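You operate a simulated robot arm through the tools that you are given. There is no shell and no other tool. Be economical: measure what you need, move in short steps, check, and stop when the job is done.

The job below is to be done with a simulated robot arm. You get a single attempt, and the scene is never put back.

## Task
Fetch the long trough and set it on the speckled bench. Put the blue box from the olive bench on the top of the island bench. Take the teal slide from the inside of the slide tray and put it on top of the teal wipe pack on the top of the island bench. Take the green slide and leave it on the blue plate. Take the blue wipe pack on the ledge of the wall unit and put it away on the cream bench. Take the wash slide on the ledge of the wall unit and put it away on the in the slide rack. Fetch the carton from the ledge of the wall unit and set it on the purple tray. Fetch the green box from the ledge of the wall unit and set it on the top of the teal mat. The order is free. Set down upright: carton.

The check looks at the end state, three seconds after you hand in, the way a careful person would. Anything else that was tipped, shoved, dropped, spilled or broken makes it a failure.

## Robot
A 7-joint arm with a vacuum gripper on a trunk, on a base that drives. Base frame: it is fixed to the floor where the robot stands at the start and does not move with it; the origin is under the middle of the robot, x ahead of it, y to its left, z up. Readings come in m, degrees, newtons and seconds.
With the tool pointing down near the work surface it reaches from about 0.1 to 0.64 m from the robot's upright axis, wherever it stands. Its first joint turns from -115.0 to 115.0 degrees. Places, roughly: blue box [-1.25, 0, 1]; blue plate (13x9x3 cm) [-3.9, 3.3, 0.9]; blue wipe pack [-6.75, 2.5, 1]; carton [-6.75, 3.25, 1]; cream bench [-4.4, 3.2, 0.9]; green box [-6.75, 4.5, 1]; green slide [-2.5, 0.75, 1]; in the slide rack [0.9, -0.4, 0.9]; long trough [0.5, 0.25, 1]; purple tray (22x19x3 cm) [-6.8, 3.6, 0.9]; speckled bench [-1.7, -2.6, 0.9]; teal slide [-2.5, 0.75, 1]; top of the island bench [-4.4, 0.2, 0.9]; top of the teal mat (22x20 cm) [-5.9, 5.04, 0.56]; wash slide [-6.75, 3, 1]; wipe pack [-4.75, 0, 1]. Payload 2.55 kg.
Tool frame: the origin (TCP) lies in the middle of the cups' lips, and z points out of the cups. The gripper has 1 cup of 0.044 m across, covering 0.044 by 0.044 m (tool x, y); the bellows give 0.02 m. With the vacuum on, a cup seals on a smooth face that it is pressed against (1 to 4 N); it does not hold porous or soft things. The pull reaches 55 N.
Orientation is that of the tool frame in the base frame, as a unit quaternion [w, x, y, z]. With the cups facing straight down, the tool's x points along the base's -x, its y along +y and its z along -z.

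## Interface
- The arm moves only by the tool move_arm. Its argument "rows" is a list that holds one entry, the list of rows, each a list of 7 numbers: the turn, a rotation vector about the tool's x, y, z in degrees, then the shift along the tool's x, y, z in m, then the vacuum: 1 switches it on, 0 off. In form: [[[ax, ay, az, dx, dy, dz, valve], ...]]. A call has 1 to 8 rows; each row is the pose to reach, as a shift and turn from the pose commanded when the call began, along the tool's axes at that moment. A row lasts 0.2 s, in which the tool goes at most 0.05 m and 8.6 degrees; a call with a longer step from one row to the next is refused whole, and so is a gripper value outside its range. A pose out of reach is approached as far as the arm can. The call stops where the force on the tool passes 40 N (or 10 N more than at its start, if that is more) or the arm is blocked; 0.2 s more then pass. The pull builds up within a second once a cup has sealed. Time passes only in rows, and 0.2 s behind the last, so rows that repeat a pose give it time. It gives the time, the measured TCP pose, the force on the tool (base axes) and the pull of the vacuum at its end, in the units of the frame above (readings bear some noise), with the torque about the TCP (base axes, N m) and any sound that the robot's microphone picked up, and new pictures: "show" is both (left out), scene, wrist or none.
- Cameras (640 x 400 px; columns grow to the right, rows downward): "scene" is now at [-0.0631, 0.1249, 1.7933]; the picture's right is [-0.99, 0.14, 0.00], its down [0.13, 0.92, -0.36] and it looks along [-0.05, -0.36, -0.93] (base axes); focal length 250 px, centre (320, 200). "wrist" rides on the gripper at [0.081, 0.006, -0.173] in the tool frame; the picture's right is [-0.08, 1.00, 0.00], its down [-0.89, -0.07, -0.45] and it looks along [-0.44, -0.04, 0.90] (tool axes); focal length 256 px, centre (320, 200). There is no depth. A picture from a camera that has moved, and an enlarged one, comes with that camera's place and axes in the base frame and with its lens. The place of the scene camera against the robot may be out by one fixed shift of up to 0.018 m in any direction.
- move_column(by): slides the trunk up (or, below 0, down) by that many m; the arm and the scene camera ride with it, the base frame stays. It gives what a move gives, with no picture.
- base_move(legs): drives the robot by 1 to 6 legs, each [ahead, left, turn to the left] in m, m and degrees, along the robot's own axes; the way and the turn of a leg run together, so that a leg with both is an arc; at most 1.5 m and 180 degrees a leg. The arm and the cameras ride along, it lands a little off, and it stops where it bumps. It gives what a move gives, and a new picture of the scene camera.
- turn_head(pan, tilt): turns the head with the scene camera to pan (to the left, within 155 degrees either way) and tilt (down, from -29 to 69), counted from straight ahead of the robot. It gives what a move gives, and a new picture of the scene camera.
- inspect(camera, box): a new picture of the part [left, top, right, bottom] of that camera's present view, enlarged. No time passes.
- sign_off(): hands the job in; it is judged then, once.

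Work in short steps. Places have to be worked out from the pictures, the camera data and where the tool is seen: move nearer, look again, correct. Check each grasp and each placing, and mend what went wrong. You have 483 turns and 360 pictures in all, those below and enlarged ones among them. Switch the vacuum off and draw the arm clear of the work before you hand the job in, unless the task says otherwise; then end with one line.

The tools are called after "Emit:" as a command line: name --argument value ..., lists and objects as JSON in quotes. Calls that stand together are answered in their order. move_arm: Moves the arm, as the interface text tells. Its arguments: {"type":"object","properties":{"rows":{"type":"array","items":{"type":"array","items":{"type":"array","items":{"type":"number"}}}},"show":{"type":"string","enum":["both","scene","wrist","none"]}},"required":["rows"]} The other tools are called the same way: move_column (by) slides the trunk up or down; base_move (legs) drives the base; turn_head (pan, tilt) turns the head that bears the scene camera; inspect (camera, box) takes an enlarged picture of a part of a camera's view; sign_off () hands the job in.

At the start:

```text
time_s: 0.0
tcp_pos: [0.1987, -0.3444, 1.125]
ee_rot: [-0.001, 0.0, 1.0, 0.0]
contact_force: [0.1, -0.9, -0.3]
torque: [-0.03, 0.01, 0.03]
pull: 0.0
trunk travel left (down, up): [-0.9, 0.09]
robot x, y, heading: [-0.0004, -0.0015, -0.0]
head pan, tilt: [-98.1, 68.8]
```

scene: 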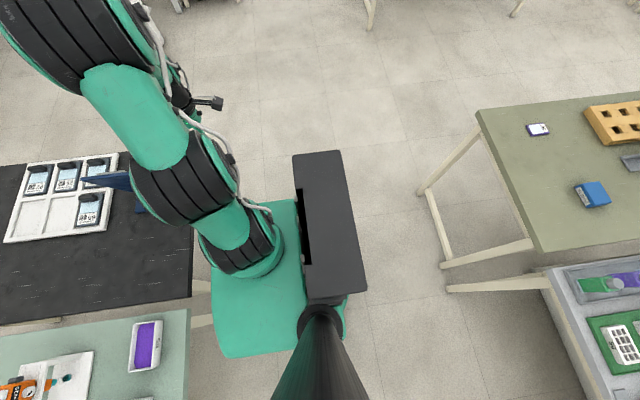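
wrist: 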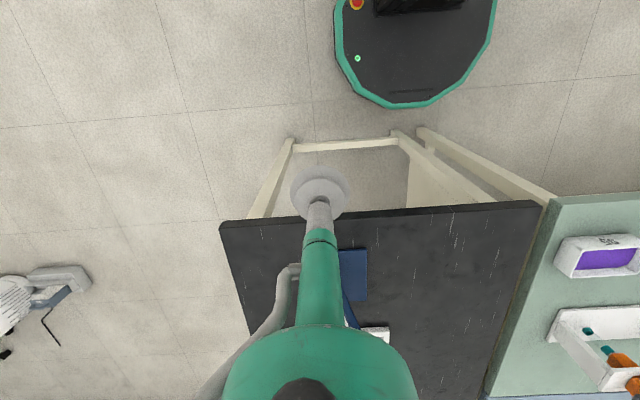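

I see a dark bench, a green bench and an olive bench near the start. I look ahead first, to map the benches.

Emit:
turn_head --pan 0 --tilt 45

Emit:
turn_head --pan -110 --tilt 25

Emit:
turn_head --pan 150 --tilt 25

Emit:
turn_head --pan -150 --tilt 25

```text
time_s: 1.7
tcp_pos: [0.2, -0.3421, 1.1256]
ee_rot: [0.0, -0.001, 1.0, 0.0]
contact_force: [0.1, -0.2, -0.4]
torque: [-0.01, 0.0, 0.01]
pull: 0.0
trunk travel left (down, up): [-0.9, 0.09]
robot x, y, heading: [-0.0023, 0.0025, 0.2]
head pan, tilt: [0.0, 45.0]
camera scene: at [0.0261, 0.1801, 1.8222], right [0.0, -1.0, 0.0], down [-0.71, 0.0, -0.71], along [0.71, 0.0, -0.71], focal length 250 px, centre (320, 200)
```

scene: 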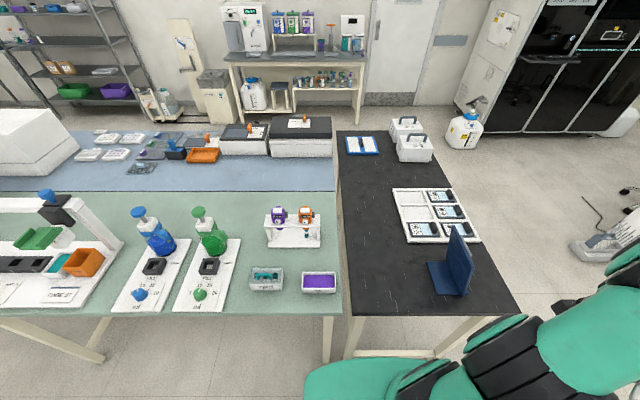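

```text
time_s: 3.6
tcp_pos: [0.1992, -0.3451, 1.1258]
ee_rot: [0.0, 0.0, 1.0, 0.0]
contact_force: [-0.1, 0.5, 0.2]
torque: [0.0, -0.05, -0.01]
pull: 0.0
trunk travel left (down, up): [-0.9, 0.09]
robot x, y, heading: [-0.0016, -0.0001, 0.1]
head pan, tilt: [-110.0, 25.0]
camera scene: at [-0.0867, 0.0936, 1.8527], right [-0.94, 0.34, 0.0], down [0.14, 0.4, -0.91], along [-0.31, -0.85, -0.42], focal length 250 px, centre (320, 200)
```

scene: 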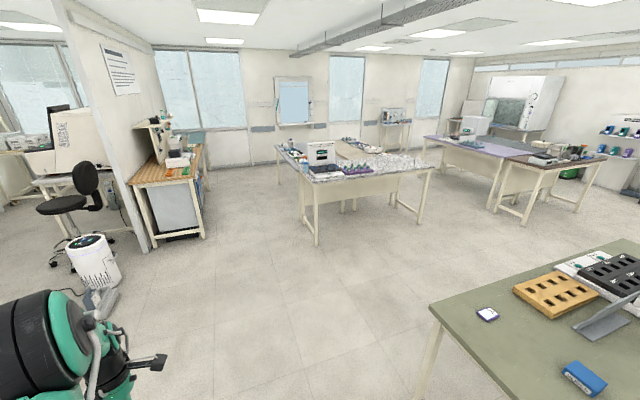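

```text
time_s: 7.2
tcp_pos: [0.1985, -0.3439, 1.1256]
ee_rot: [0.0, 0.001, 1.0, 0.0]
contact_force: [-0.2, -0.6, 0.0]
torque: [0.02, -0.01, 0.02]
pull: 0.1
trunk travel left (down, up): [-0.9, 0.09]
robot x, y, heading: [-0.0022, -0.0026, -0.1]
head pan, tilt: [150.0, 25.0]
camera scene: at [-0.135, 0.2263, 1.8528], right [0.5, 0.87, 0.0], down [0.37, -0.21, -0.91], along [-0.78, 0.45, -0.42], focal length 250 px, centre (320, 200)
```

scene: 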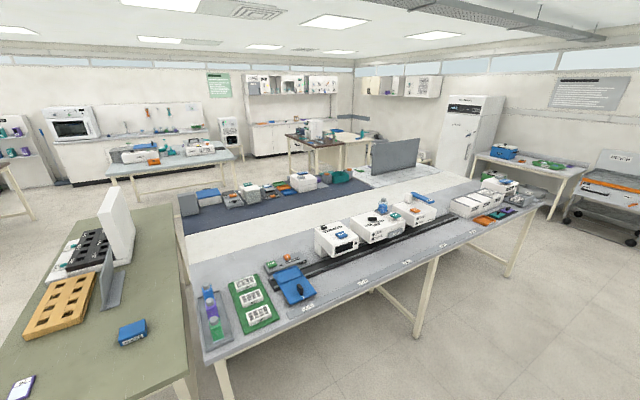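

```text
time_s: 11.3
tcp_pos: [0.1977, -0.3436, 1.1259]
ee_rot: [0.0, 0.001, 1.0, 0.0]
contact_force: [-0.4, 0.2, 0.9]
torque: [0.03, 0.01, -0.02]
pull: 0.1
trunk travel left (down, up): [-0.9, 0.09]
robot x, y, heading: [-0.0024, 0.0022, -0.2]
head pan, tilt: [-150.0, 25.0]
camera scene: at [-0.135, 0.1341, 1.8528], right [-0.5, 0.87, 0.0], down [0.37, 0.21, -0.91], along [-0.78, -0.45, -0.42], focal length 250 px, centre (320, 200)
```

scene: 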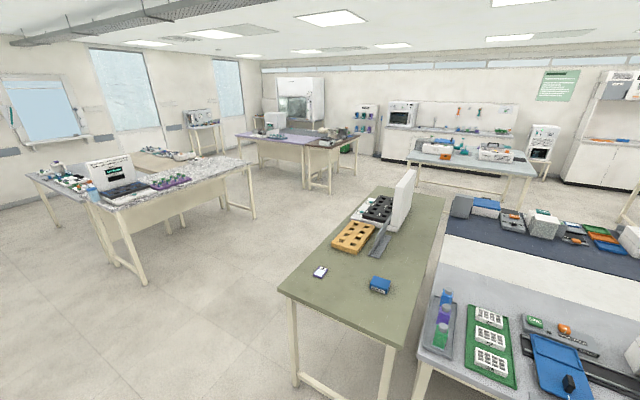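

Two trough-like things sit on the green bench. I look forward again and zoom in on them and the slide rack.

Emit:
turn_head --pan 0 --tilt 55

Emit:
inspect --camera "scene" --box '[220, 120, 380, 270]'

Emit:
inspect --camera "scene" --box '[350, 80, 510, 230]'

```text
time_s: 13.7
tcp_pos: [0.1985, -0.3431, 1.127]
ee_rot: [0.0, 0.0, 1.0, 0.0]
contact_force: [0.6, -0.5, 1.0]
torque: [-0.03, 0.03, 0.01]
pull: 0.0
trunk travel left (down, up): [-0.9, 0.09]
robot x, y, heading: [-0.0018, 0.0017, -0.0]
head pan, tilt: [0.0, 55.0]
camera scene: at [0.0169, 0.1802, 1.8088], right [0.0, -1.0, 0.0], down [-0.82, 0.0, -0.57], along [0.57, 0.0, -0.82], focal length 250 px, centre (320, 200)
```

scene: 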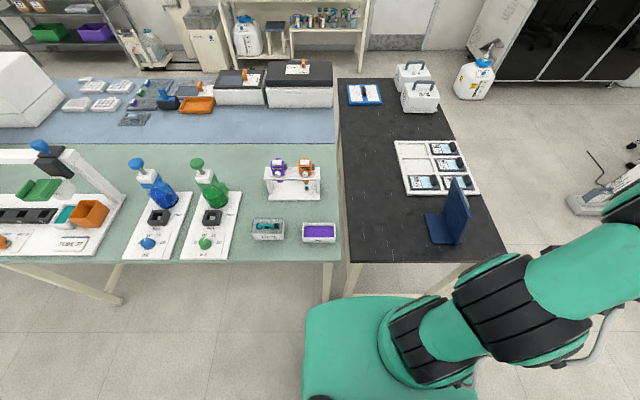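

```text
2.67 times, centred on (300, 195) of scene
camera zoom: at [0.0169, 0.1802, 1.8088], right [0.0, -1.0, 0.0], down [-0.82, 0.0, -0.57], along [0.57, 0.0, -0.82], focal length 668 px, centre (373, 213)
```

zoom: 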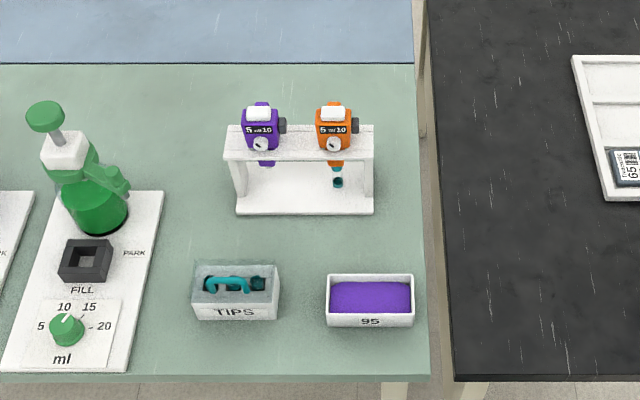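

```text
2.67 times, centred on (430, 155) of scene
camera zoom: at [0.0169, 0.1802, 1.8088], right [0.0, -1.0, 0.0], down [-0.82, 0.0, -0.57], along [0.57, 0.0, -0.82], focal length 668 px, centre (27, 320)
```

zoom: 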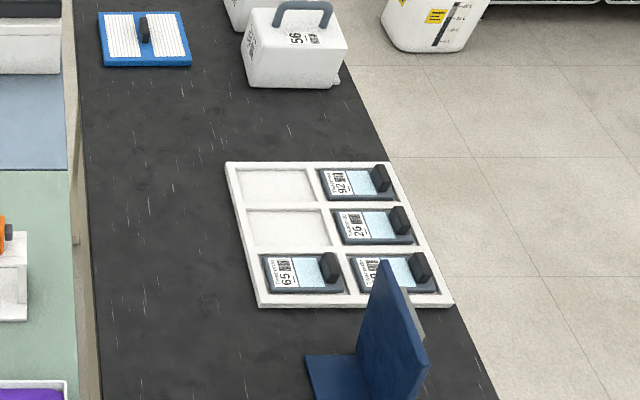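

The trough with the purple fill ("95") is near (0.48, 0.18). I swing the arm left at height and look with the wrist camera.

Emit:
move_arm --rows '[[[0, 0, 0, 0, 0.048, 0, 0], [0, 0, 0, 0, 0.096, 0, 0], [0, 0, 0, 0, 0.144, 0, 0], [0, 0, 0, 0, 0.192, 0, 0], [0, 0, 0, 0, 0.24, 0, 0], [0, 0, 0, 0, 0.288, 0, 0], [0, 0, 0, 0, 0.336, 0, 0], [0, 0, 0, 0, 0.384, 0, 0]]]' --show "none"

Emit:
move_arm --rows '[[[0, 0, 0, -0.03, 0.035, 0, 0], [0, 0, 0, -0.06, 0.07, 0, 0], [0, 0, 0, -0.09, 0.105, 0, 0], [0, 0, 0, -0.12, 0.14, 0, 0], [0, 0, 0, -0.16, 0.14, 0, 0], [0, 0, 0, -0.2, 0.14, 0, 0]]]'

```text
time_s: 15.5
tcp_pos: [0.233, 0.05, 1.1117]
ee_rot: [-0.001, 0.0, 1.0, -0.002]
contact_force: [0.0, -0.4, 0.2]
torque: [0.02, 0.0, -0.03]
pull: 0.0
out of reach, approached as far as the arm can: row 5, 6, 7, 8
trunk travel left (down, up): [-0.9, 0.09]
robot x, y, heading: [0.0016, -0.0018, -0.2]
head pan, tilt: [0.0, 55.0]
```

```text
time_s: 16.9
tcp_pos: [0.4379, 0.1904, 1.1102]
ee_rot: [0.0, 0.0, 1.0, -0.001]
contact_force: [0.0, 0.0, 0.1]
torque: [-0.01, 0.03, -0.03]
pull: 0.0
trunk travel left (down, up): [-0.9, 0.09]
robot x, y, heading: [-0.0003, -0.0033, -0.2]
head pan, tilt: [0.0, 55.0]
camera scene: at [0.0193, 0.1814, 1.8086], right [0.0, -1.0, 0.0], down [-0.82, 0.0, -0.57], along [0.57, 0.0, -0.82], focal length 250 px, centre (320, 200)
camera wrist: at [0.3573, 0.1961, 1.2831], right [0.08, 1.0, 0.0], down [0.89, -0.07, 0.44], along [0.44, -0.04, -0.9], focal length 256 px, centre (320, 200)
```

scene: 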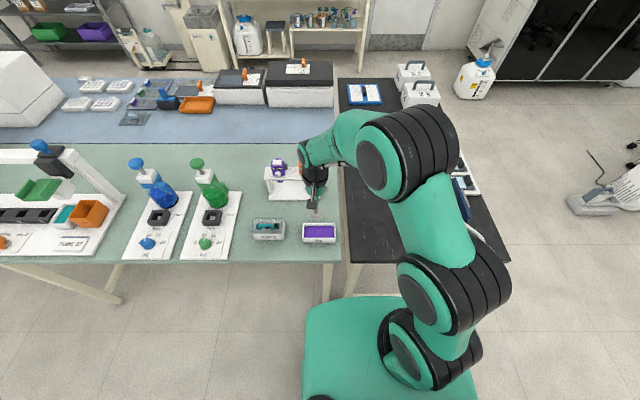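
wrist: 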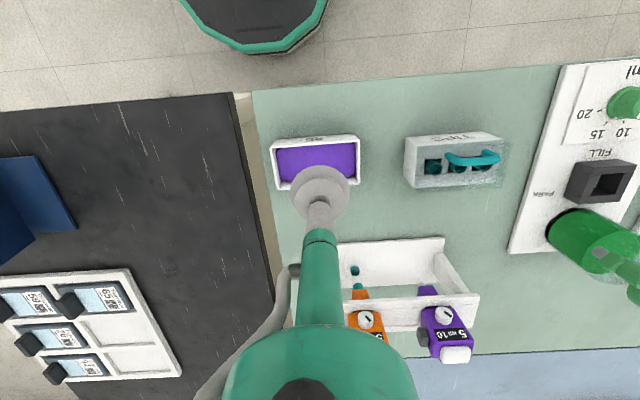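

Trough centre by the wrist picture is about (0.471, 0.181). I zoom in to judge its inner width.

Emit:
inspect --camera "wrist" --box '[240, 100, 400, 220]'

```text
3.33 times, centred on (320, 160) of wrist
camera zoom: at [0.3573, 0.1961, 1.2831], right [0.08, 1.0, 0.0], down [0.89, -0.07, 0.44], along [0.44, -0.04, -0.9], focal length 853 px, centre (320, 333)
```

zoom: 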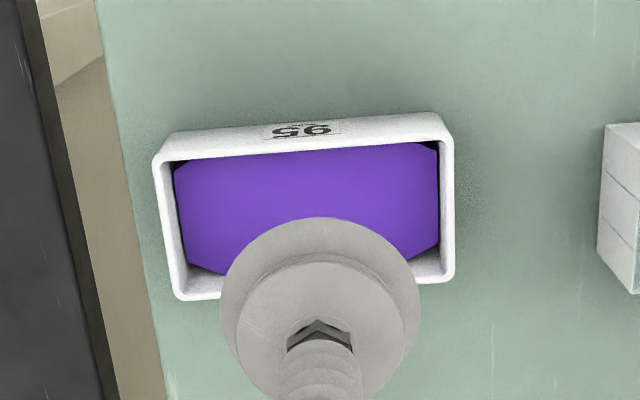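

The fill lies inside the rim with about 5 mm of room around the cup. I centre over it and come down to z≈1.0 to look again.

Emit:
move_arm --rows '[[[0, 0, 0, -0.033, -0.0095, 0, 0], [0, 0, 0, -0.033, -0.0095, 0.05, 0], [0, 0, 0, -0.033, -0.0095, 0.1, 0], [0, 0, 0, -0.033, -0.0095, 0.1, 0]]]' --show "wrist"

Emit:
inspect --camera "wrist" --box '[240, 120, 400, 240]'

```text
time_s: 17.9
tcp_pos: [0.468, 0.1807, 1.0075]
ee_rot: [0.001, 0.0, 1.0, 0.0]
contact_force: [0.0, 0.3, 0.2]
torque: [-0.02, -0.01, 0.02]
pull: 0.1
trunk travel left (down, up): [-0.9, 0.09]
robot x, y, heading: [0.0003, -0.0004, -0.2]
head pan, tilt: [0.0, 55.0]
camera wrist: at [0.387, 0.1871, 1.1812], right [0.08, 1.0, 0.0], down [0.89, -0.07, 0.45], along [0.45, -0.04, -0.89], focal length 256 px, centre (320, 200)
```

wrist: 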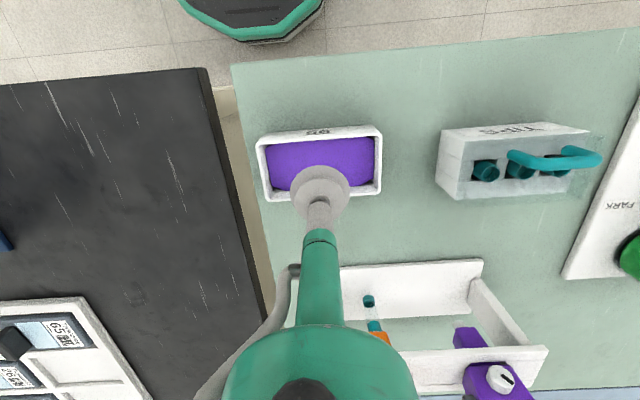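

```text
3.33 times, centred on (320, 180) of wrist
camera zoom: at [0.387, 0.1871, 1.1812], right [0.08, 1.0, 0.0], down [0.89, -0.07, 0.45], along [0.45, -0.04, -0.89], focal length 853 px, centre (320, 267)
```

zoom: 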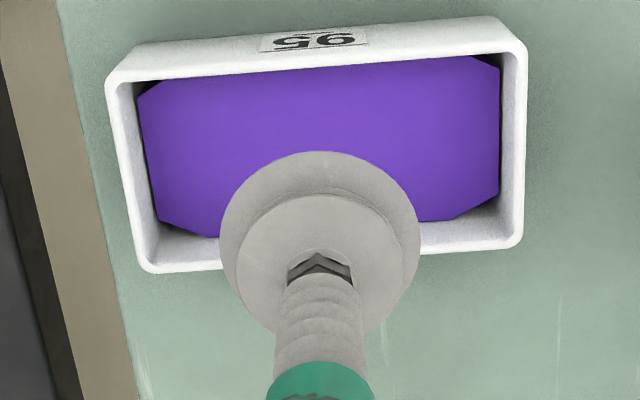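

The cup sits centred over the trough. I go down with the vacuum on in small steps watching the force.

Emit:
move_arm --rows '[[[0, 0, 0, 0, -0.001, 0.04, 1], [0, 0, 0, 0, -0.001, 0.055, 1], [0, 0, 0, 0, -0.001, 0.062, 1], [0, 0, 0, 0, -0.001, 0.067, 1], [0, 0, 0, 0, -0.001, 0.067, 1]]]' --show "wrist"

```text
time_s: 19.1
tcp_pos: [0.4673, 0.1789, 0.9426]
ee_rot: [0.0, 0.0, 1.0, 0.0]
contact_force: [1.0, -0.3, 0.0]
torque: [0.04, -0.01, 0.02]
pull: 0.1
trunk travel left (down, up): [-0.9, 0.09]
robot x, y, heading: [-0.0024, -0.0017, 0.2]
head pan, tilt: [0.0, 55.0]
camera wrist: at [0.386, 0.186, 1.1152], right [0.08, 1.0, 0.0], down [0.89, -0.07, 0.45], along [0.44, -0.04, -0.9], focal length 256 px, centre (320, 200)
```

wrist: 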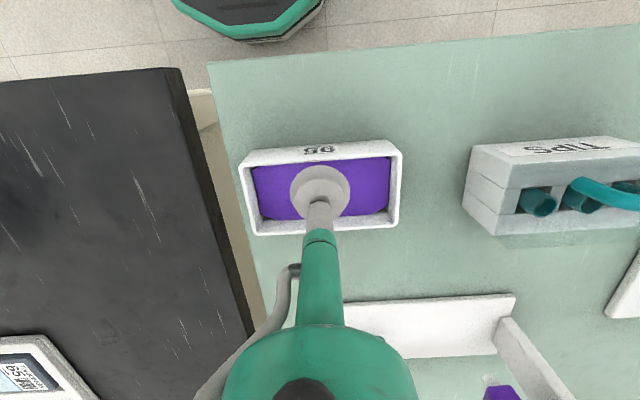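

No contact yet and the cup is nicely inside the outline. I go on down in 4 mm steps.

Emit:
move_arm --rows '[[[0, 0, 0, 0, 0, 0.005, 1], [0, 0, 0, 0, 0, 0.01, 1], [0, 0, 0, 0, 0, 0.014, 1], [0, 0, 0, 0, 0, 0.014, 1]]]' --show "wrist"

```text
time_s: 20.1
tcp_pos: [0.4665, 0.1783, 0.9283]
ee_rot: [0.0, 0.0, 1.0, 0.0]
contact_force: [-0.5, 0.4, 0.4]
torque: [0.03, 0.01, -0.04]
pull: 0.0
trunk travel left (down, up): [-0.9, 0.09]
robot x, y, heading: [-0.0012, -0.0011, -0.2]
head pan, tilt: [0.0, 55.0]
camera wrist: at [0.3864, 0.1851, 1.1013], right [0.08, 1.0, 0.0], down [0.89, -0.07, 0.45], along [0.44, -0.04, -0.9], focal length 256 px, centre (320, 200)
```

wrist: 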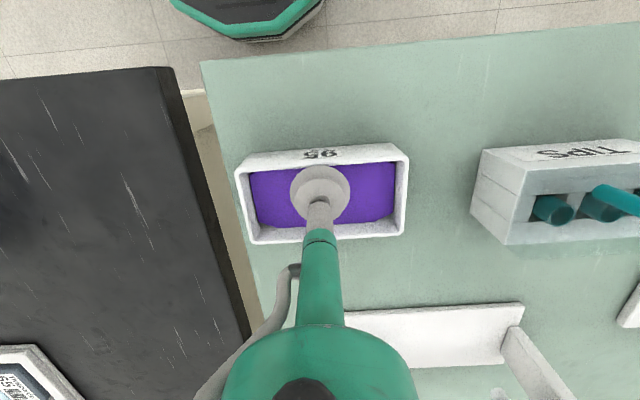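

Still free of contact; I lower further.

Emit:
move_arm --rows '[[[0, 0, 0, -0.002, 0, 0.004, 1], [0, 0, 0, -0.002, 0, 0.008, 1], [0, 0, 0, -0.002, 0, 0.012, 1], [0, 0, 0, -0.002, 0, 0.012, 1]]]' --show "wrist"

```text
time_s: 21.1
tcp_pos: [0.4704, 0.1805, 0.9166]
ee_rot: [-0.001, 0.0, 1.0, 0.0]
contact_force: [0.1, -0.5, 0.6]
torque: [-0.02, -0.02, 0.01]
pull: 0.0
trunk travel left (down, up): [-0.9, 0.09]
robot x, y, heading: [0.0034, -0.0029, 0.1]
head pan, tilt: [0.0, 55.0]
camera wrist: at [0.3885, 0.1857, 1.09], right [0.08, 1.0, 0.0], down [0.89, -0.07, 0.45], along [0.44, -0.04, -0.9], focal length 256 px, centre (320, 200)
```

wrist: 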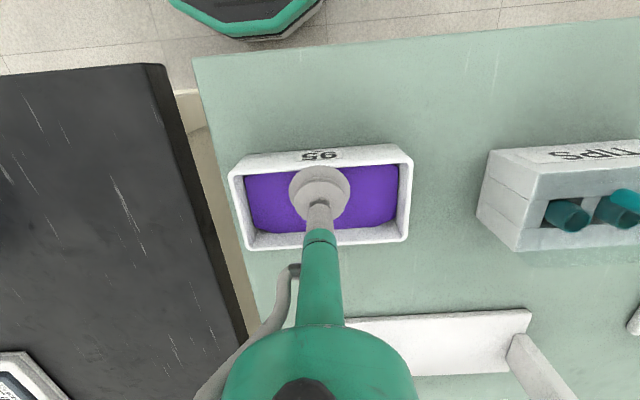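

The cup seems to be inside the rim now. I go on down gently.

Emit:
move_arm --rows '[[[0, 0, 0, 0, 0, 0.004, 1], [0, 0, 0, 0, 0, 0.008, 1], [0, 0, 0, 0, 0, 0.01, 1], [0, 0, 0, 0, 0, 0.01, 1]]]' --show "wrist"

```text
time_s: 22.1
tcp_pos: [0.4696, 0.1803, 0.9062]
ee_rot: [0.0, -0.001, 1.0, 0.001]
contact_force: [1.4, -0.6, 2.3]
torque: [0.0, 0.05, 0.0]
pull: 0.1
trunk travel left (down, up): [-0.9, 0.09]
robot x, y, heading: [0.0006, 0.0005, -0.2]
head pan, tilt: [0.0, 55.0]
camera wrist: at [0.3883, 0.1862, 1.0801], right [0.08, 1.0, 0.0], down [0.89, -0.07, 0.45], along [0.44, -0.04, -0.9], focal length 256 px, centre (320, 200)
```

wrist: 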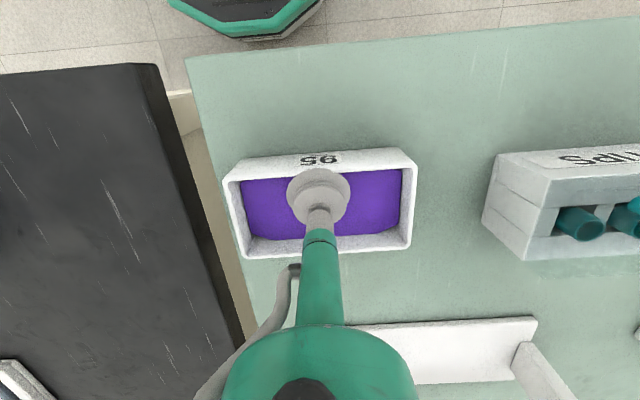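

A touch of 2 N without seal: the cup probably grazes the near rim. I rise a little, shift 4 mm ahead, and lower again.

Emit:
move_arm --rows '[[[0, 0, 0, 0, 0, -0.012, 1], [0, 0, 0, -0.004, 0, -0.012, 1], [0, 0, 0, -0.004, 0, -0.004, 1], [0, 0, 0, -0.004, 0, 0.001, 1], [0, 0, 0, -0.004, 0, 0.004, 1], [0, 0, 0, -0.004, 0, 0.004, 1]]]' --show "wrist"

Emit:
inspect --camera "wrist" --box '[220, 120, 420, 270]'

```text
time_s: 23.5
tcp_pos: [0.4734, 0.1804, 0.903]
ee_rot: [0.0, 0.0, 1.0, 0.0]
contact_force: [-0.3, -0.5, 0.3]
torque: [0.01, -0.02, 0.01]
pull: 0.0
trunk travel left (down, up): [-0.9, 0.09]
robot x, y, heading: [-0.0024, 0.0023, -0.1]
head pan, tilt: [0.0, 55.0]
camera wrist: at [0.3919, 0.1855, 1.0755], right [0.08, 1.0, 0.0], down [0.89, -0.07, 0.45], along [0.44, -0.04, -0.9], focal length 256 px, centre (320, 200)
```

wrist: 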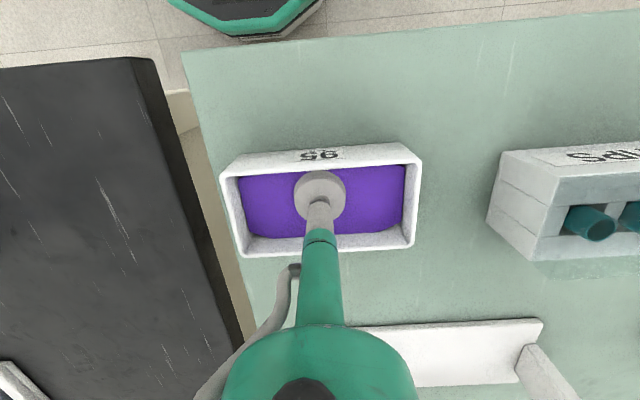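

```text
2.67 times, centred on (320, 195) of wrist
camera zoom: at [0.3919, 0.1855, 1.0755], right [0.08, 1.0, 0.0], down [0.89, -0.07, 0.45], along [0.44, -0.04, -0.9], focal length 683 px, centre (320, 213)
```

zoom: 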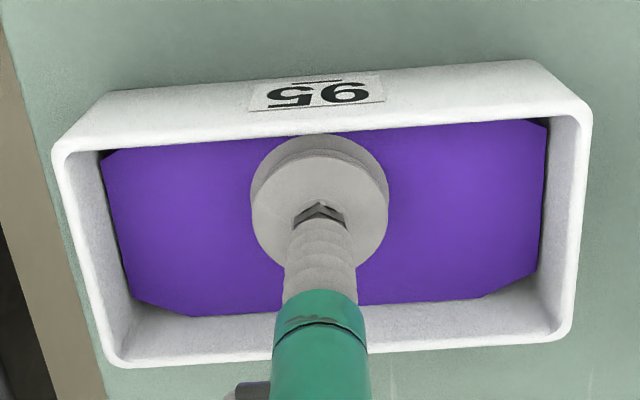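

The cup is dipping into the purple liquid without force, so it will seal on the trough floor instead. I lower on.

Emit:
move_arm --rows '[[[0, 0, 0, -0.001, 0, 0.004, 1], [0, 0, 0, -0.001, 0, 0.007, 1], [0, 0, 0, -0.001, 0, 0.01, 1], [0, 0, 0, -0.001, 0, 0.01, 1]]]' --show "none"

```text
time_s: 24.5
tcp_pos: [0.4736, 0.1808, 0.8923]
ee_rot: [0.0, 0.001, 1.0, 0.0]
contact_force: [0.5, 0.2, -1.6]
torque: [-0.02, 0.04, 0.0]
pull: 54.1
trunk travel left (down, up): [-0.9, 0.09]
robot x, y, heading: [-0.0037, 0.0013, 0.1]
head pan, tilt: [0.0, 55.0]
```

Sealed with 54 N pull. I lift straight up slowly.

Emit:
move_arm --rows '[[[0, 0, 0, 0, 0, -0.01, 1], [0, 0, 0, 0, 0, -0.025, 1], [0, 0, 0, 0, 0, -0.05, 1], [0, 0, 0, 0, 0, -0.08, 1], [0, 0, 0, 0, 0, -0.11, 1], [0, 0, 0, 0, 0, -0.14, 1], [0, 0, 0, 0, 0, -0.16, 1], [0, 0, 0, 0, 0, -0.16, 1]]]'

```text
time_s: 26.3
tcp_pos: [0.4728, 0.1792, 1.0513]
ee_rot: [-0.001, 0.0, 1.0, 0.0]
contact_force: [0.9, 0.2, -1.2]
torque: [0.01, 0.07, -0.01]
pull: 55.5
trunk travel left (down, up): [-0.9, 0.09]
robot x, y, heading: [-0.0007, 0.0025, -0.2]
head pan, tilt: [0.0, 55.0]
camera scene: at [0.0176, 0.1805, 1.8087], right [0.0, -1.0, 0.0], down [-0.82, 0.0, -0.57], along [0.57, 0.0, -0.82], focal length 250 px, centre (320, 200)
camera wrist: at [0.3916, 0.1853, 1.2251], right [0.08, 1.0, 0.0], down [0.89, -0.07, 0.44], along [0.44, -0.04, -0.9], focal length 256 px, centre (320, 200)
```

scene: 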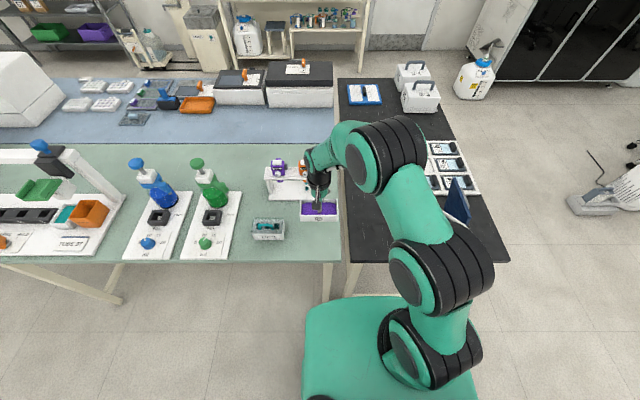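
wrist: 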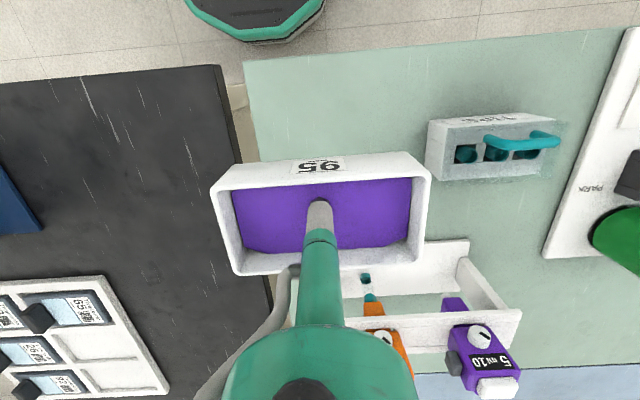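

The trough is held level. I tuck the arm in a bit before driving.

Emit:
move_arm --rows '[[[0, 0, 0, 0.02, -0.005, -0.01, 1], [0, 0, 0, 0.05, -0.02, -0.02, 1], [0, 0, 0, 0.08, -0.045, -0.03, 1], [0, 0, 0, 0.11, -0.07, -0.03, 1], [0, 0, 0, 0.13, -0.1, -0.03, 1], [0, 0, 0, 0.14, -0.125, -0.03, 1], [0, 0, 0, 0.15, -0.135, -0.03, 1], [0, 0, 0, 0.15, -0.135, -0.03, 1]]]' --show "none"

Emit:
base_move --legs '[[-0.15, 0, 0], [0, 0, -45], [0, 0, -45]]'

```text
time_s: 28.1
tcp_pos: [0.3241, 0.0427, 1.0843]
ee_rot: [0.001, -0.001, 1.0, 0.001]
contact_force: [-0.9, -0.8, -0.4]
torque: [-0.04, 0.03, -0.01]
pull: 54.8
trunk travel left (down, up): [-0.9, 0.09]
robot x, y, heading: [-0.0051, 0.002, 0.2]
head pan, tilt: [0.0, 55.0]
```

```text
time_s: 33.6
tcp_pos: [-0.1066, -0.3226, 1.0846]
ee_rot: [0.0, 0.707, 0.707, -0.001]
contact_force: [-0.3, 0.3, -1.5]
torque: [0.03, 0.04, 0.0]
pull: 54.9
trunk travel left (down, up): [-0.9, 0.09]
robot x, y, heading: [-0.1466, -0.001, -90.3]
head pan, tilt: [0.0, 55.0]
camera scene: at [0.032, -0.0087, 1.8087], right [-1.0, 0.0, 0.0], down [0.0, 0.82, -0.57], along [0.0, -0.57, -0.82], focal length 250 px, centre (320, 200)
```

scene: 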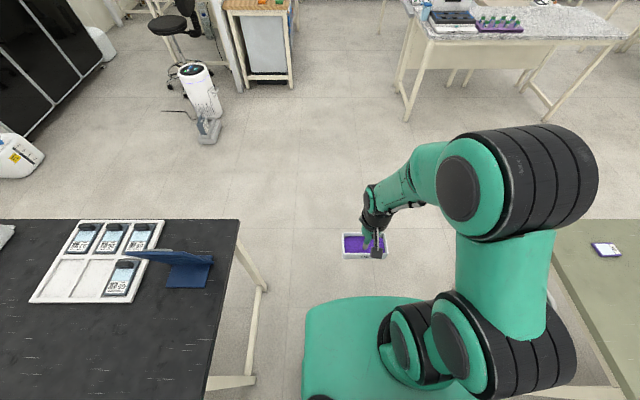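

All clear ahead. I drive toward the speckled bench.

Emit:
base_move --legs '[[1.3, 0, 0], [0.25, -1.0, 0], [0.1, -0.75, 0]]'

```text
time_s: 48.7
tcp_pos: [-1.843, -1.9948, 1.0837]
ee_rot: [0.0, 0.707, 0.707, 0.0]
contact_force: [0.0, 1.0, -2.3]
torque: [0.04, 0.02, -0.02]
pull: 54.5
trunk travel left (down, up): [-0.9, 0.09]
robot x, y, heading: [-1.8852, -1.6692, -90.1]
head pan, tilt: [0.0, 55.0]
camera scene: at [-1.7039, -1.6794, 1.8088], right [-1.0, 0.0, 0.0], down [0.0, 0.82, -0.57], along [0.0, -0.57, -0.82], focal length 250 px, centre (320, 200)
```

scene: 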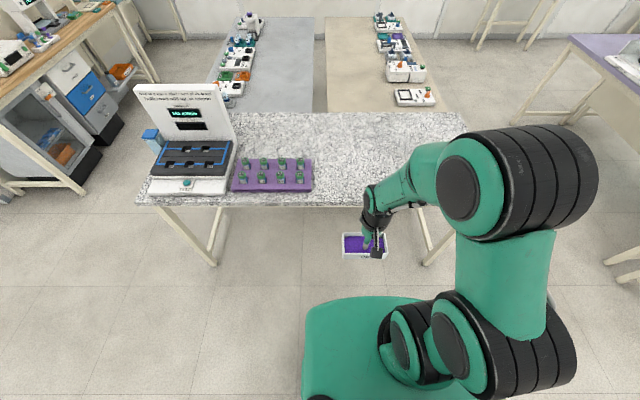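

The bench front edge is near y=-2.32; free surface right of the purple mat. I come closer by 0.25 m and a bit right.

Emit:
base_move --legs '[[0.24, -0.06, 0]]'

```text
time_s: 50.5
tcp_pos: [-1.9034, -2.2313, 1.0842]
ee_rot: [0.0, 0.706, 0.708, 0.001]
contact_force: [-0.5, 0.3, -1.6]
torque: [0.05, -0.02, 0.0]
pull: 55.1
trunk travel left (down, up): [-0.9, 0.09]
robot x, y, heading: [-1.9486, -1.9071, -89.8]
head pan, tilt: [0.0, 55.0]
camera scene: at [-1.7648, -1.9157, 1.8087], right [-1.0, 0.0, 0.0], down [0.0, 0.82, -0.57], along [0.0, -0.57, -0.82], focal length 250 px, centre (320, 200)
```

scene: 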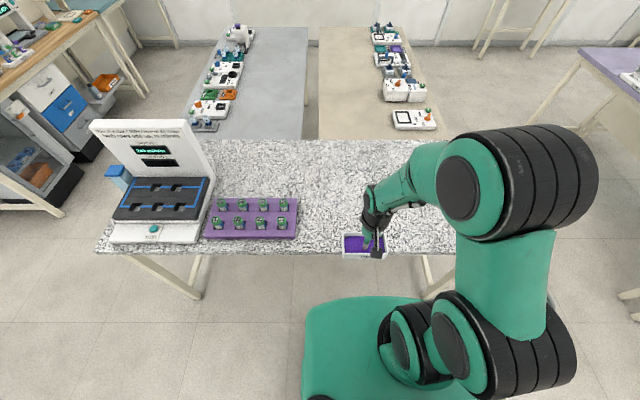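

I extend ahead to y≈-2.45 at height, then lower to about 4 cm over the bench.

Emit:
move_arm --rows '[[[0, 0, 0, -0.02, 0, 0, 1], [0, 0, 0, -0.06, 0, 0, 1], [0, 0, 0, -0.1, 0, 0, 1], [0, 0, 0, -0.14, 0, 0, 1], [0, 0, 0, -0.18, 0, 0, 1], [0, 0, 0, -0.205, 0, 0, 1], [0, 0, 0, -0.215, 0, 0, 1], [0, 0, 0, -0.215, 0, 0, 1]]]' --show "none"

Emit:
move_arm --rows '[[[0, 0, 0, 0, 0, 0.02, 1], [0, 0, 0, 0, 0, 0.05, 1], [0, 0, 0, 0, 0, 0.08, 1], [0, 0, 0, 0, 0, 0.11, 1], [0, 0, 0, 0, 0, 0.13, 1], [0, 0, 0, 0, 0, 0.14, 1], [0, 0, 0, 0, 0, 0.14, 1]]]'

```text
time_s: 52.3
tcp_pos: [-1.9028, -2.4455, 1.0824]
ee_rot: [0.0, 0.707, 0.708, 0.0]
contact_force: [-0.1, -0.4, -1.9]
torque: [0.01, -0.01, 0.0]
pull: 55.3
trunk travel left (down, up): [-0.9, 0.09]
robot x, y, heading: [-1.9471, -1.9072, -89.9]
head pan, tilt: [0.0, 55.0]
```

```text
time_s: 53.9
tcp_pos: [-1.9027, -2.4454, 0.9448]
ee_rot: [-0.001, 0.707, 0.707, -0.001]
contact_force: [0.5, 0.2, -2.2]
torque: [0.06, 0.04, 0.01]
pull: 54.5
trunk travel left (down, up): [-0.9, 0.09]
robot x, y, heading: [-1.9458, -1.91, -89.7]
head pan, tilt: [0.0, 55.0]
camera scene: at [-1.7647, -1.9153, 1.8087], right [-1.0, 0.0, 0.0], down [0.0, 0.82, -0.57], along [0.0, -0.57, -0.82], focal length 250 px, centre (320, 200)
camera wrist: at [-1.8959, -2.3647, 1.1177], right [1.0, -0.08, 0.0], down [-0.07, -0.89, 0.45], along [-0.03, -0.44, -0.9], focal length 256 px, centre (320, 200)
```

scene: 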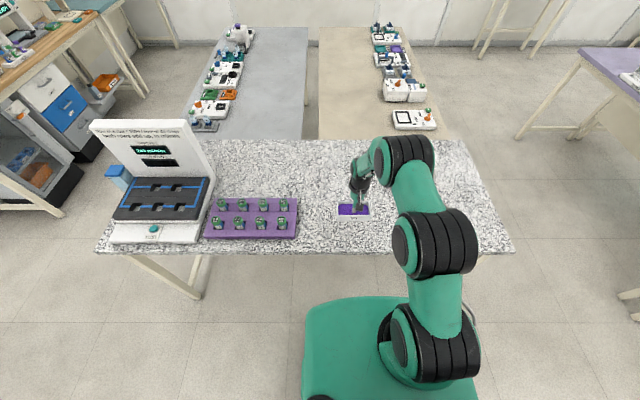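
wrist: 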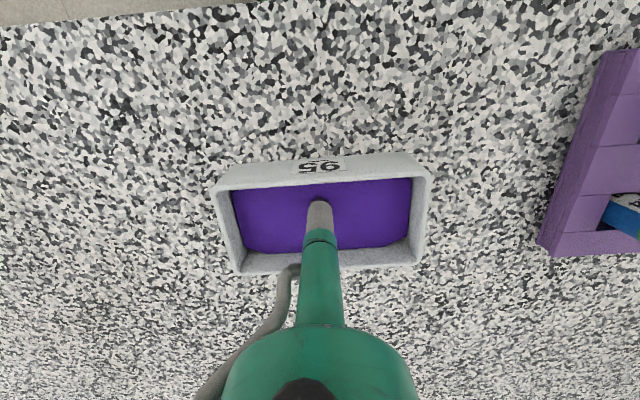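

Over clear bench, well inside the edge. I lower on in small steps toward the expected contact at TCP z≈0.89.

Emit:
move_arm --rows '[[[0, 0, 0, 0, 0, 0.02, 1], [0, 0, 0, 0, 0, 0.035, 1], [0, 0, 0, 0, 0, 0.043, 1], [0, 0, 0, 0, 0, 0.048, 1], [0, 0, 0, 0, 0, 0.051, 1], [0, 0, 0, 0, 0, 0.051, 1]]]' --show "none"

```text
time_s: 55.3
tcp_pos: [-1.9039, -2.4447, 0.8931]
ee_rot: [0.0, 0.707, 0.708, 0.0]
contact_force: [0.9, -0.6, -2.6]
torque: [0.03, 0.0, -0.02]
pull: 55.1
trunk travel left (down, up): [-0.9, 0.09]
robot x, y, heading: [-1.9454, -1.906, -90.0]
head pan, tilt: [0.0, 55.0]
```

No contact yet; a few more millimetres.

Emit:
move_arm --rows '[[[0, 0, 0, 0, 0, 0.003, 1], [0, 0, 0, 0, 0, 0.006, 1], [0, 0, 0, 0, 0, 0.008, 1], [0, 0, 0, 0, 0, 0.008, 1]]]' --show "wrist"

```text
time_s: 56.3
tcp_pos: [-1.9028, -2.442, 0.885]
ee_rot: [-0.001, 0.707, 0.707, 0.001]
contact_force: [-1.7, 9.0, 0.2]
torque: [0.08, -0.03, 0.07]
pull: 54.8
trunk travel left (down, up): [-0.9, 0.09]
robot x, y, heading: [-1.9449, -1.9086, -89.8]
head pan, tilt: [0.0, 55.0]
camera wrist: at [-1.8967, -2.3622, 1.0592], right [1.0, -0.08, 0.0], down [-0.07, -0.89, 0.44], along [-0.03, -0.44, -0.9], focal length 256 px, centre (320, 200)
```

wrist: 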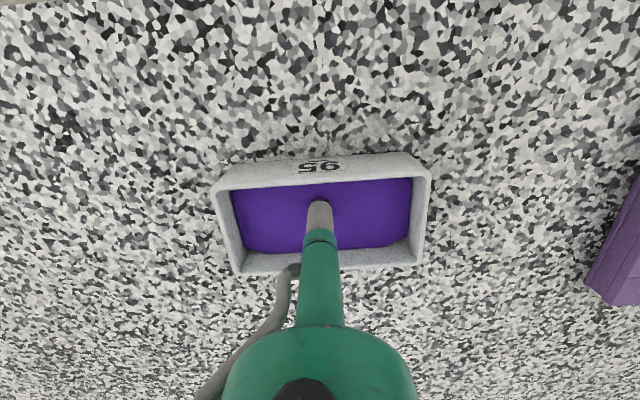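

Contact with the bench. I release the vacuum and wait, then lift.

Emit:
move_arm --rows '[[[0, 0, 0, 0, 0, 0.001, 0], [0, 0, 0, 0, 0, 0.001, 0], [0, 0, 0, 0, 0, 0.001, 0], [0, 0, 0, 0, 0, 0.0, 0], [0, 0, 0, 0, 0, 0.0, 0]]]' --show "none"

Emit:
move_arm --rows '[[[0, 0, 0, 0, 0, -0.005, 0], [0, 0, 0, 0, 0, -0.02, 0], [0, 0, 0, 0, 0, -0.05, 0], [0, 0, 0, 0, 0, -0.1, 0], [0, 0, 0, 0, 0, -0.15, 0], [0, 0, 0, 0, 0, -0.2, 0]]]'

```text
time_s: 57.5
tcp_pos: [-1.9028, -2.4445, 0.8863]
ee_rot: [-0.001, 0.707, 0.707, 0.0]
contact_force: [-1.2, 0.9, -0.6]
torque: [-0.02, -0.01, -0.01]
pull: 0.0
trunk travel left (down, up): [-0.9, 0.09]
robot x, y, heading: [-1.9501, -1.908, -89.9]
head pan, tilt: [0.0, 55.0]
```

```text
time_s: 58.9
tcp_pos: [-1.9018, -2.4436, 1.0857]
ee_rot: [-0.001, 0.706, 0.708, 0.001]
contact_force: [-0.5, 0.1, 0.7]
torque: [-0.01, -0.02, -0.04]
pull: 0.2
trunk travel left (down, up): [-0.9, 0.09]
robot x, y, heading: [-1.9447, -1.9055, -89.9]
head pan, tilt: [0.0, 55.0]
camera scene: at [-1.765, -1.9137, 1.8087], right [-1.0, 0.0, 0.0], down [0.0, 0.82, -0.57], along [0.0, -0.57, -0.82], focal length 250 px, centre (320, 200)
camera wrist: at [-1.8954, -2.3639, 1.2581], right [1.0, -0.08, 0.0], down [-0.07, -0.89, 0.44], along [-0.03, -0.44, -0.9], focal length 256 px, centre (320, 200)
```

scene: 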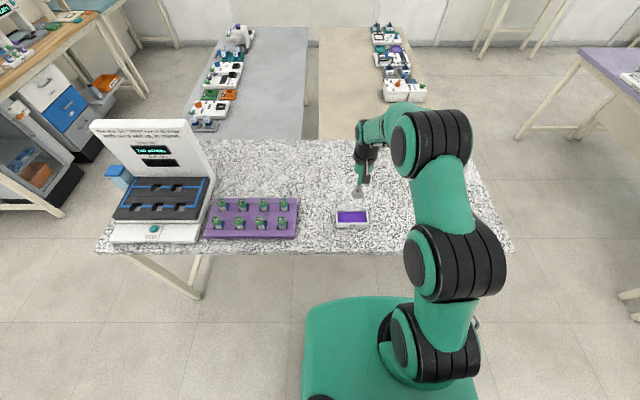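
wrist: 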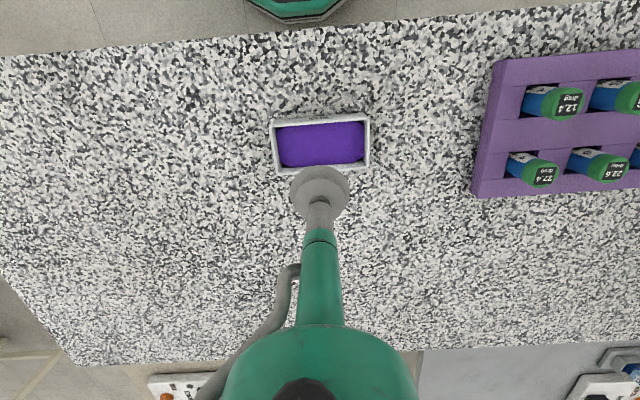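

The trough stands on the bench. Next the blue box: I tuck the arm and drive round to the east end of the olive bench, heading 180°.

Emit:
move_arm --rows '[[[0, 0, 0, 0.05, 0, 0, 0], [0, 0, 0, 0.1, 0, 0, 0], [0, 0, 0, 0.15, 0, 0, 0], [0, 0, 0, 0.2, 0, 0, 0], [0, 0, 0, 0.22, 0, 0, 0]]]' --show "none"

Emit:
base_move --legs '[[-0.35, 0, 0], [0, 0, -90], [-1.4, 0, 0], [-0.15, -1.4, 0]]'

```text
time_s: 60.1
tcp_pos: [-1.9034, -2.2267, 1.0858]
ee_rot: [0.0, 0.707, 0.708, 0.0]
contact_force: [-0.3, 0.1, -0.3]
torque: [0.04, -0.01, -0.01]
pull: 0.1
trunk travel left (down, up): [-0.9, 0.09]
robot x, y, heading: [-1.9454, -1.907, -90.1]
head pan, tilt: [0.0, 55.0]
```

```text
time_s: 79.4
tcp_pos: [-0.6851, -0.2308, 1.0844]
ee_rot: [0.0, 1.0, -0.022, 0.0]
contact_force: [0.2, -0.4, 0.4]
torque: [0.01, -0.04, 0.01]
pull: 0.1
trunk travel left (down, up): [-0.9, 0.09]
robot x, y, heading: [-0.3604, -0.2032, 177.5]
head pan, tilt: [0.0, 55.0]
camera scene: at [-0.3789, -0.3746, 1.8088], right [0.04, 1.0, 0.0], down [0.82, -0.04, -0.57], along [-0.57, 0.02, -0.82], focal length 250 px, centre (320, 200)
```

scene: 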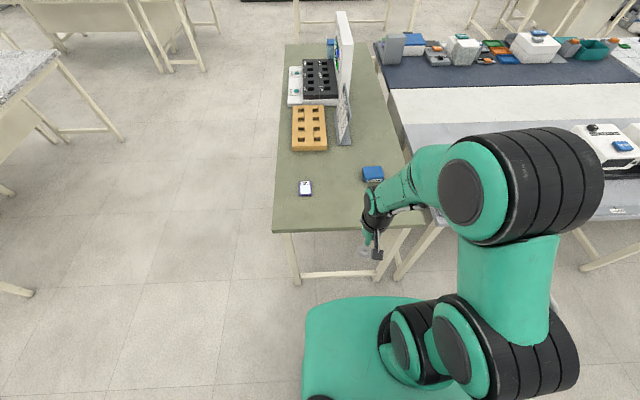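

Blue box at about (-1.13, -0.10), bench edge x≈-0.87. I move nearer and square up.

Emit:
base_move --legs '[[0.17, -0.09, 2.5]]'

Emit:
move_arm --rows '[[[0, 0, 0, -0.05, 0, 0, 0], [0, 0, 0, -0.1, 0, 0, 0], [0, 0, 0, -0.15, 0, 0, 0], [0, 0, 0, -0.19, 0, 0, 0], [0, 0, 0, -0.19, 0, 0, 0]]]' --show "wrist"

```text
time_s: 81.0
tcp_pos: [-0.8531, -0.1487, 1.0844]
ee_rot: [0.001, 1.0, -0.001, 0.0]
contact_force: [0.0, 0.2, 0.6]
torque: [-0.01, -0.07, -0.01]
pull: 0.1
trunk travel left (down, up): [-0.9, 0.09]
robot x, y, heading: [-0.529, -0.1107, 179.7]
head pan, tilt: [0.0, 55.0]
camera scene: at [-0.5409, -0.2813, 1.8088], right [0.0, 1.0, 0.0], down [0.82, 0.0, -0.57], along [-0.57, 0.0, -0.82], focal length 250 px, centre (320, 200)
```

scene: 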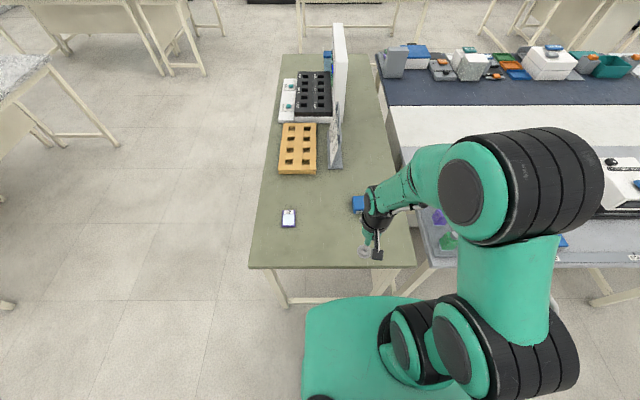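

```text
time_s: 82.2
tcp_pos: [-1.0408, -0.1496, 1.084]
ee_rot: [0.0, 1.0, -0.002, -0.001]
contact_force: [0.2, -0.5, 0.3]
torque: [-0.04, 0.01, -0.04]
pull: 0.1
trunk travel left (down, up): [-0.9, 0.09]
robot x, y, heading: [-0.531, -0.1121, 179.9]
head pan, tilt: [0.0, 55.0]
camera wrist: at [-0.9601, -0.1558, 1.2577], right [-0.08, -1.0, 0.0], down [-0.89, 0.07, 0.45], along [-0.44, 0.04, -0.89], focal length 256 px, centre (320, 200)
```

wrist: 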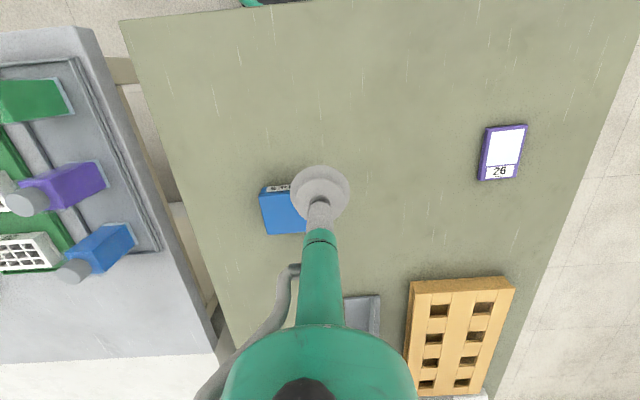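

The box lies a bit further and to +y. I move over it at height and look.

Emit:
move_arm --rows '[[[0, 0, 0, -0.025, -0.02, 0, 0], [0, 0, 0, -0.05, -0.04, 0, 0], [0, 0, 0, -0.08, -0.04, 0.02, 0], [0, 0, 0, -0.08, -0.04, 0.06, 0], [0, 0, 0, -0.08, -0.04, 0.08, 0], [0, 0, 0, -0.08, -0.04, 0.08, 0]]]' --show "wrist"

Emit:
inspect --camera "wrist" --box '[220, 120, 420, 270]'

```text
time_s: 83.6
tcp_pos: [-1.1214, -0.1101, 1.0062]
ee_rot: [0.0, 1.0, -0.002, -0.001]
contact_force: [0.2, 0.2, 0.0]
torque: [0.01, 0.01, 0.01]
pull: 0.1
trunk travel left (down, up): [-0.9, 0.09]
robot x, y, heading: [-0.531, -0.1077, 179.9]
head pan, tilt: [0.0, 55.0]
camera wrist: at [-1.0402, -0.117, 1.1793], right [-0.08, -1.0, 0.0], down [-0.89, 0.07, 0.45], along [-0.44, 0.04, -0.9], focal length 256 px, centre (320, 200)
```

wrist: 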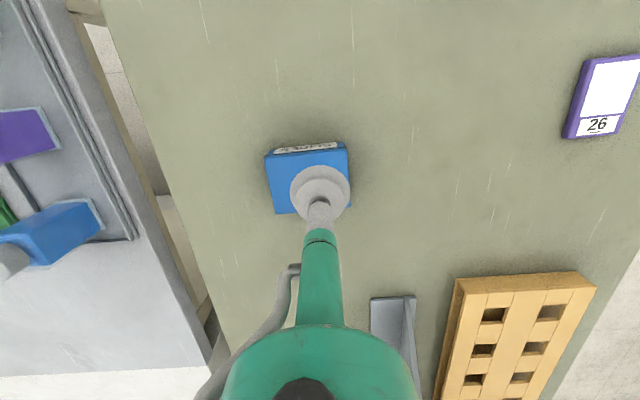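

```text
2.67 times, centred on (320, 195) of wrist
camera zoom: at [-1.0402, -0.117, 1.1793], right [-0.08, -1.0, 0.0], down [-0.89, 0.07, 0.45], along [-0.44, 0.04, -0.9], focal length 683 px, centre (320, 213)
```

zoom: 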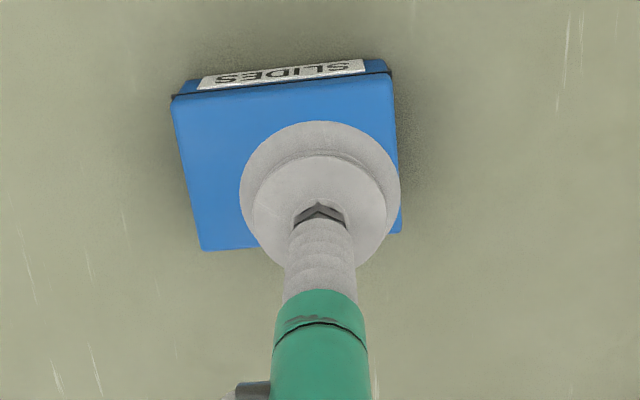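

Box top centre ≈ (-1.144, -0.096). I shift onto it and go down with the vacuum on, in small steps.

Emit:
move_arm --rows '[[[0, 0, 0, -0.022, -0.014, 0, 1], [0, 0, 0, -0.022, -0.014, 0.04, 1], [0, 0, 0, -0.022, -0.014, 0.06, 1], [0, 0, 0, -0.022, -0.014, 0.07, 1], [0, 0, 0, -0.022, -0.014, 0.07, 1]]]' --show "wrist"

```text
time_s: 84.8
tcp_pos: [-1.1425, -0.0937, 0.9353]
ee_rot: [0.0, 1.0, -0.002, 0.0]
contact_force: [0.7, 0.3, 0.5]
torque: [-0.03, -0.02, 0.01]
pull: 0.0
trunk travel left (down, up): [-0.9, 0.09]
robot x, y, heading: [-0.5329, -0.1088, 179.9]
head pan, tilt: [0.0, 55.0]
camera wrist: at [-1.0632, -0.101, 1.108], right [-0.08, -1.0, 0.0], down [-0.89, 0.07, 0.45], along [-0.44, 0.04, -0.9], focal length 256 px, centre (320, 200)
```

wrist: 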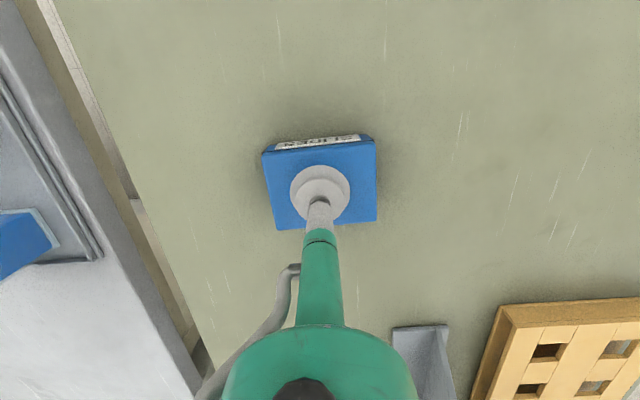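

Well centred. I go on down.

Emit:
move_arm --rows '[[[0, 0, 0, 0, 0, 0.006, 1], [0, 0, 0, 0, 0, 0.011, 1], [0, 0, 0, 0, 0, 0.015, 1], [0, 0, 0, 0, 0, 0.015, 1]]]' --show "none"

```text
time_s: 85.8
tcp_pos: [-1.1441, -0.0932, 0.9197]
ee_rot: [0.0, 1.0, -0.002, 0.0]
contact_force: [0.5, -0.6, 0.5]
torque: [-0.02, -0.02, 0.01]
pull: 55.5
trunk travel left (down, up): [-0.9, 0.09]
robot x, y, heading: [-0.5312, -0.1094, 179.7]
head pan, tilt: [0.0, 55.0]
```

Sealed at TCP z 0.92. I lift and draw back.

Emit:
move_arm --rows '[[[0, 0, 0, 0, 0, -0.02, 1], [0, 0, 0, 0, 0, -0.06, 1], [0, 0, 0, 0, 0, -0.1, 1], [0, 0, 0, 0.04, 0, -0.14, 1], [0, 0, 0, 0.08, 0, -0.17, 1], [0, 0, 0, 0.12, 0, -0.18, 1], [0, 0, 0, 0.16, 0, -0.18, 1], [0, 0, 0, 0.2, 0, -0.18, 1]]]' --show "wrist"

Emit:
move_arm --rows '[[[0, 0, 0, 0.03, 0, 0, 1], [0, 0, 0, 0.06, 0, 0, 1], [0, 0, 0, 0.08, 0, 0, 1]]]' --show "none"

Emit:
base_move --legs '[[-0.3, 0, 0], [0, 1.05, 0], [1.5, 0, 0], [1.5, 0, 0]]'

```text
refused: row 4 steps farther than a row can; nothing moved
```

```text
time_s: 86.6
tcp_pos: [-1.0633, -0.0952, 0.9211]
ee_rot: [0.0, 1.0, -0.002, 0.0]
contact_force: [0.2, -0.5, -0.7]
torque: [0.03, -0.04, 0.0]
pull: 54.3
trunk travel left (down, up): [-0.9, 0.09]
robot x, y, heading: [-0.5288, -0.1126, 179.7]
head pan, tilt: [0.0, 55.0]
```

```text
time_s: 107.6
tcp_pos: [-3.7337, -1.148, 0.921]
ee_rot: [-0.001, 1.0, 0.006, 0.0]
contact_force: [0.2, 0.0, -0.8]
torque: [0.03, -0.01, -0.02]
pull: 55.1
trunk travel left (down, up): [-0.9, 0.09]
robot x, y, heading: [-3.2023, -1.1517, -179.5]
head pan, tilt: [0.0, 55.0]
camera scene: at [-3.2085, -1.3263, 1.8087], right [-0.01, 1.0, 0.0], down [0.82, 0.01, -0.57], along [-0.57, -0.01, -0.82], focal length 250 px, centre (320, 200)
```

scene: 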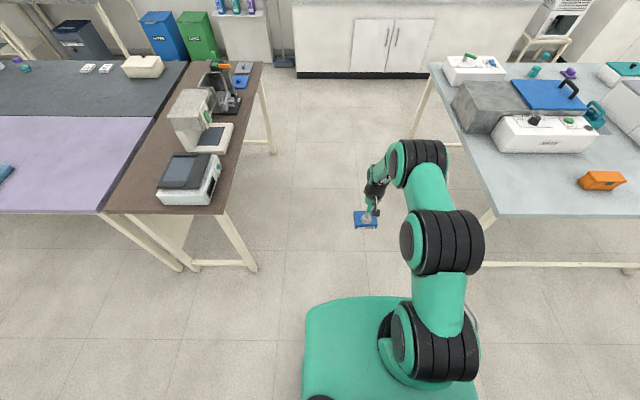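

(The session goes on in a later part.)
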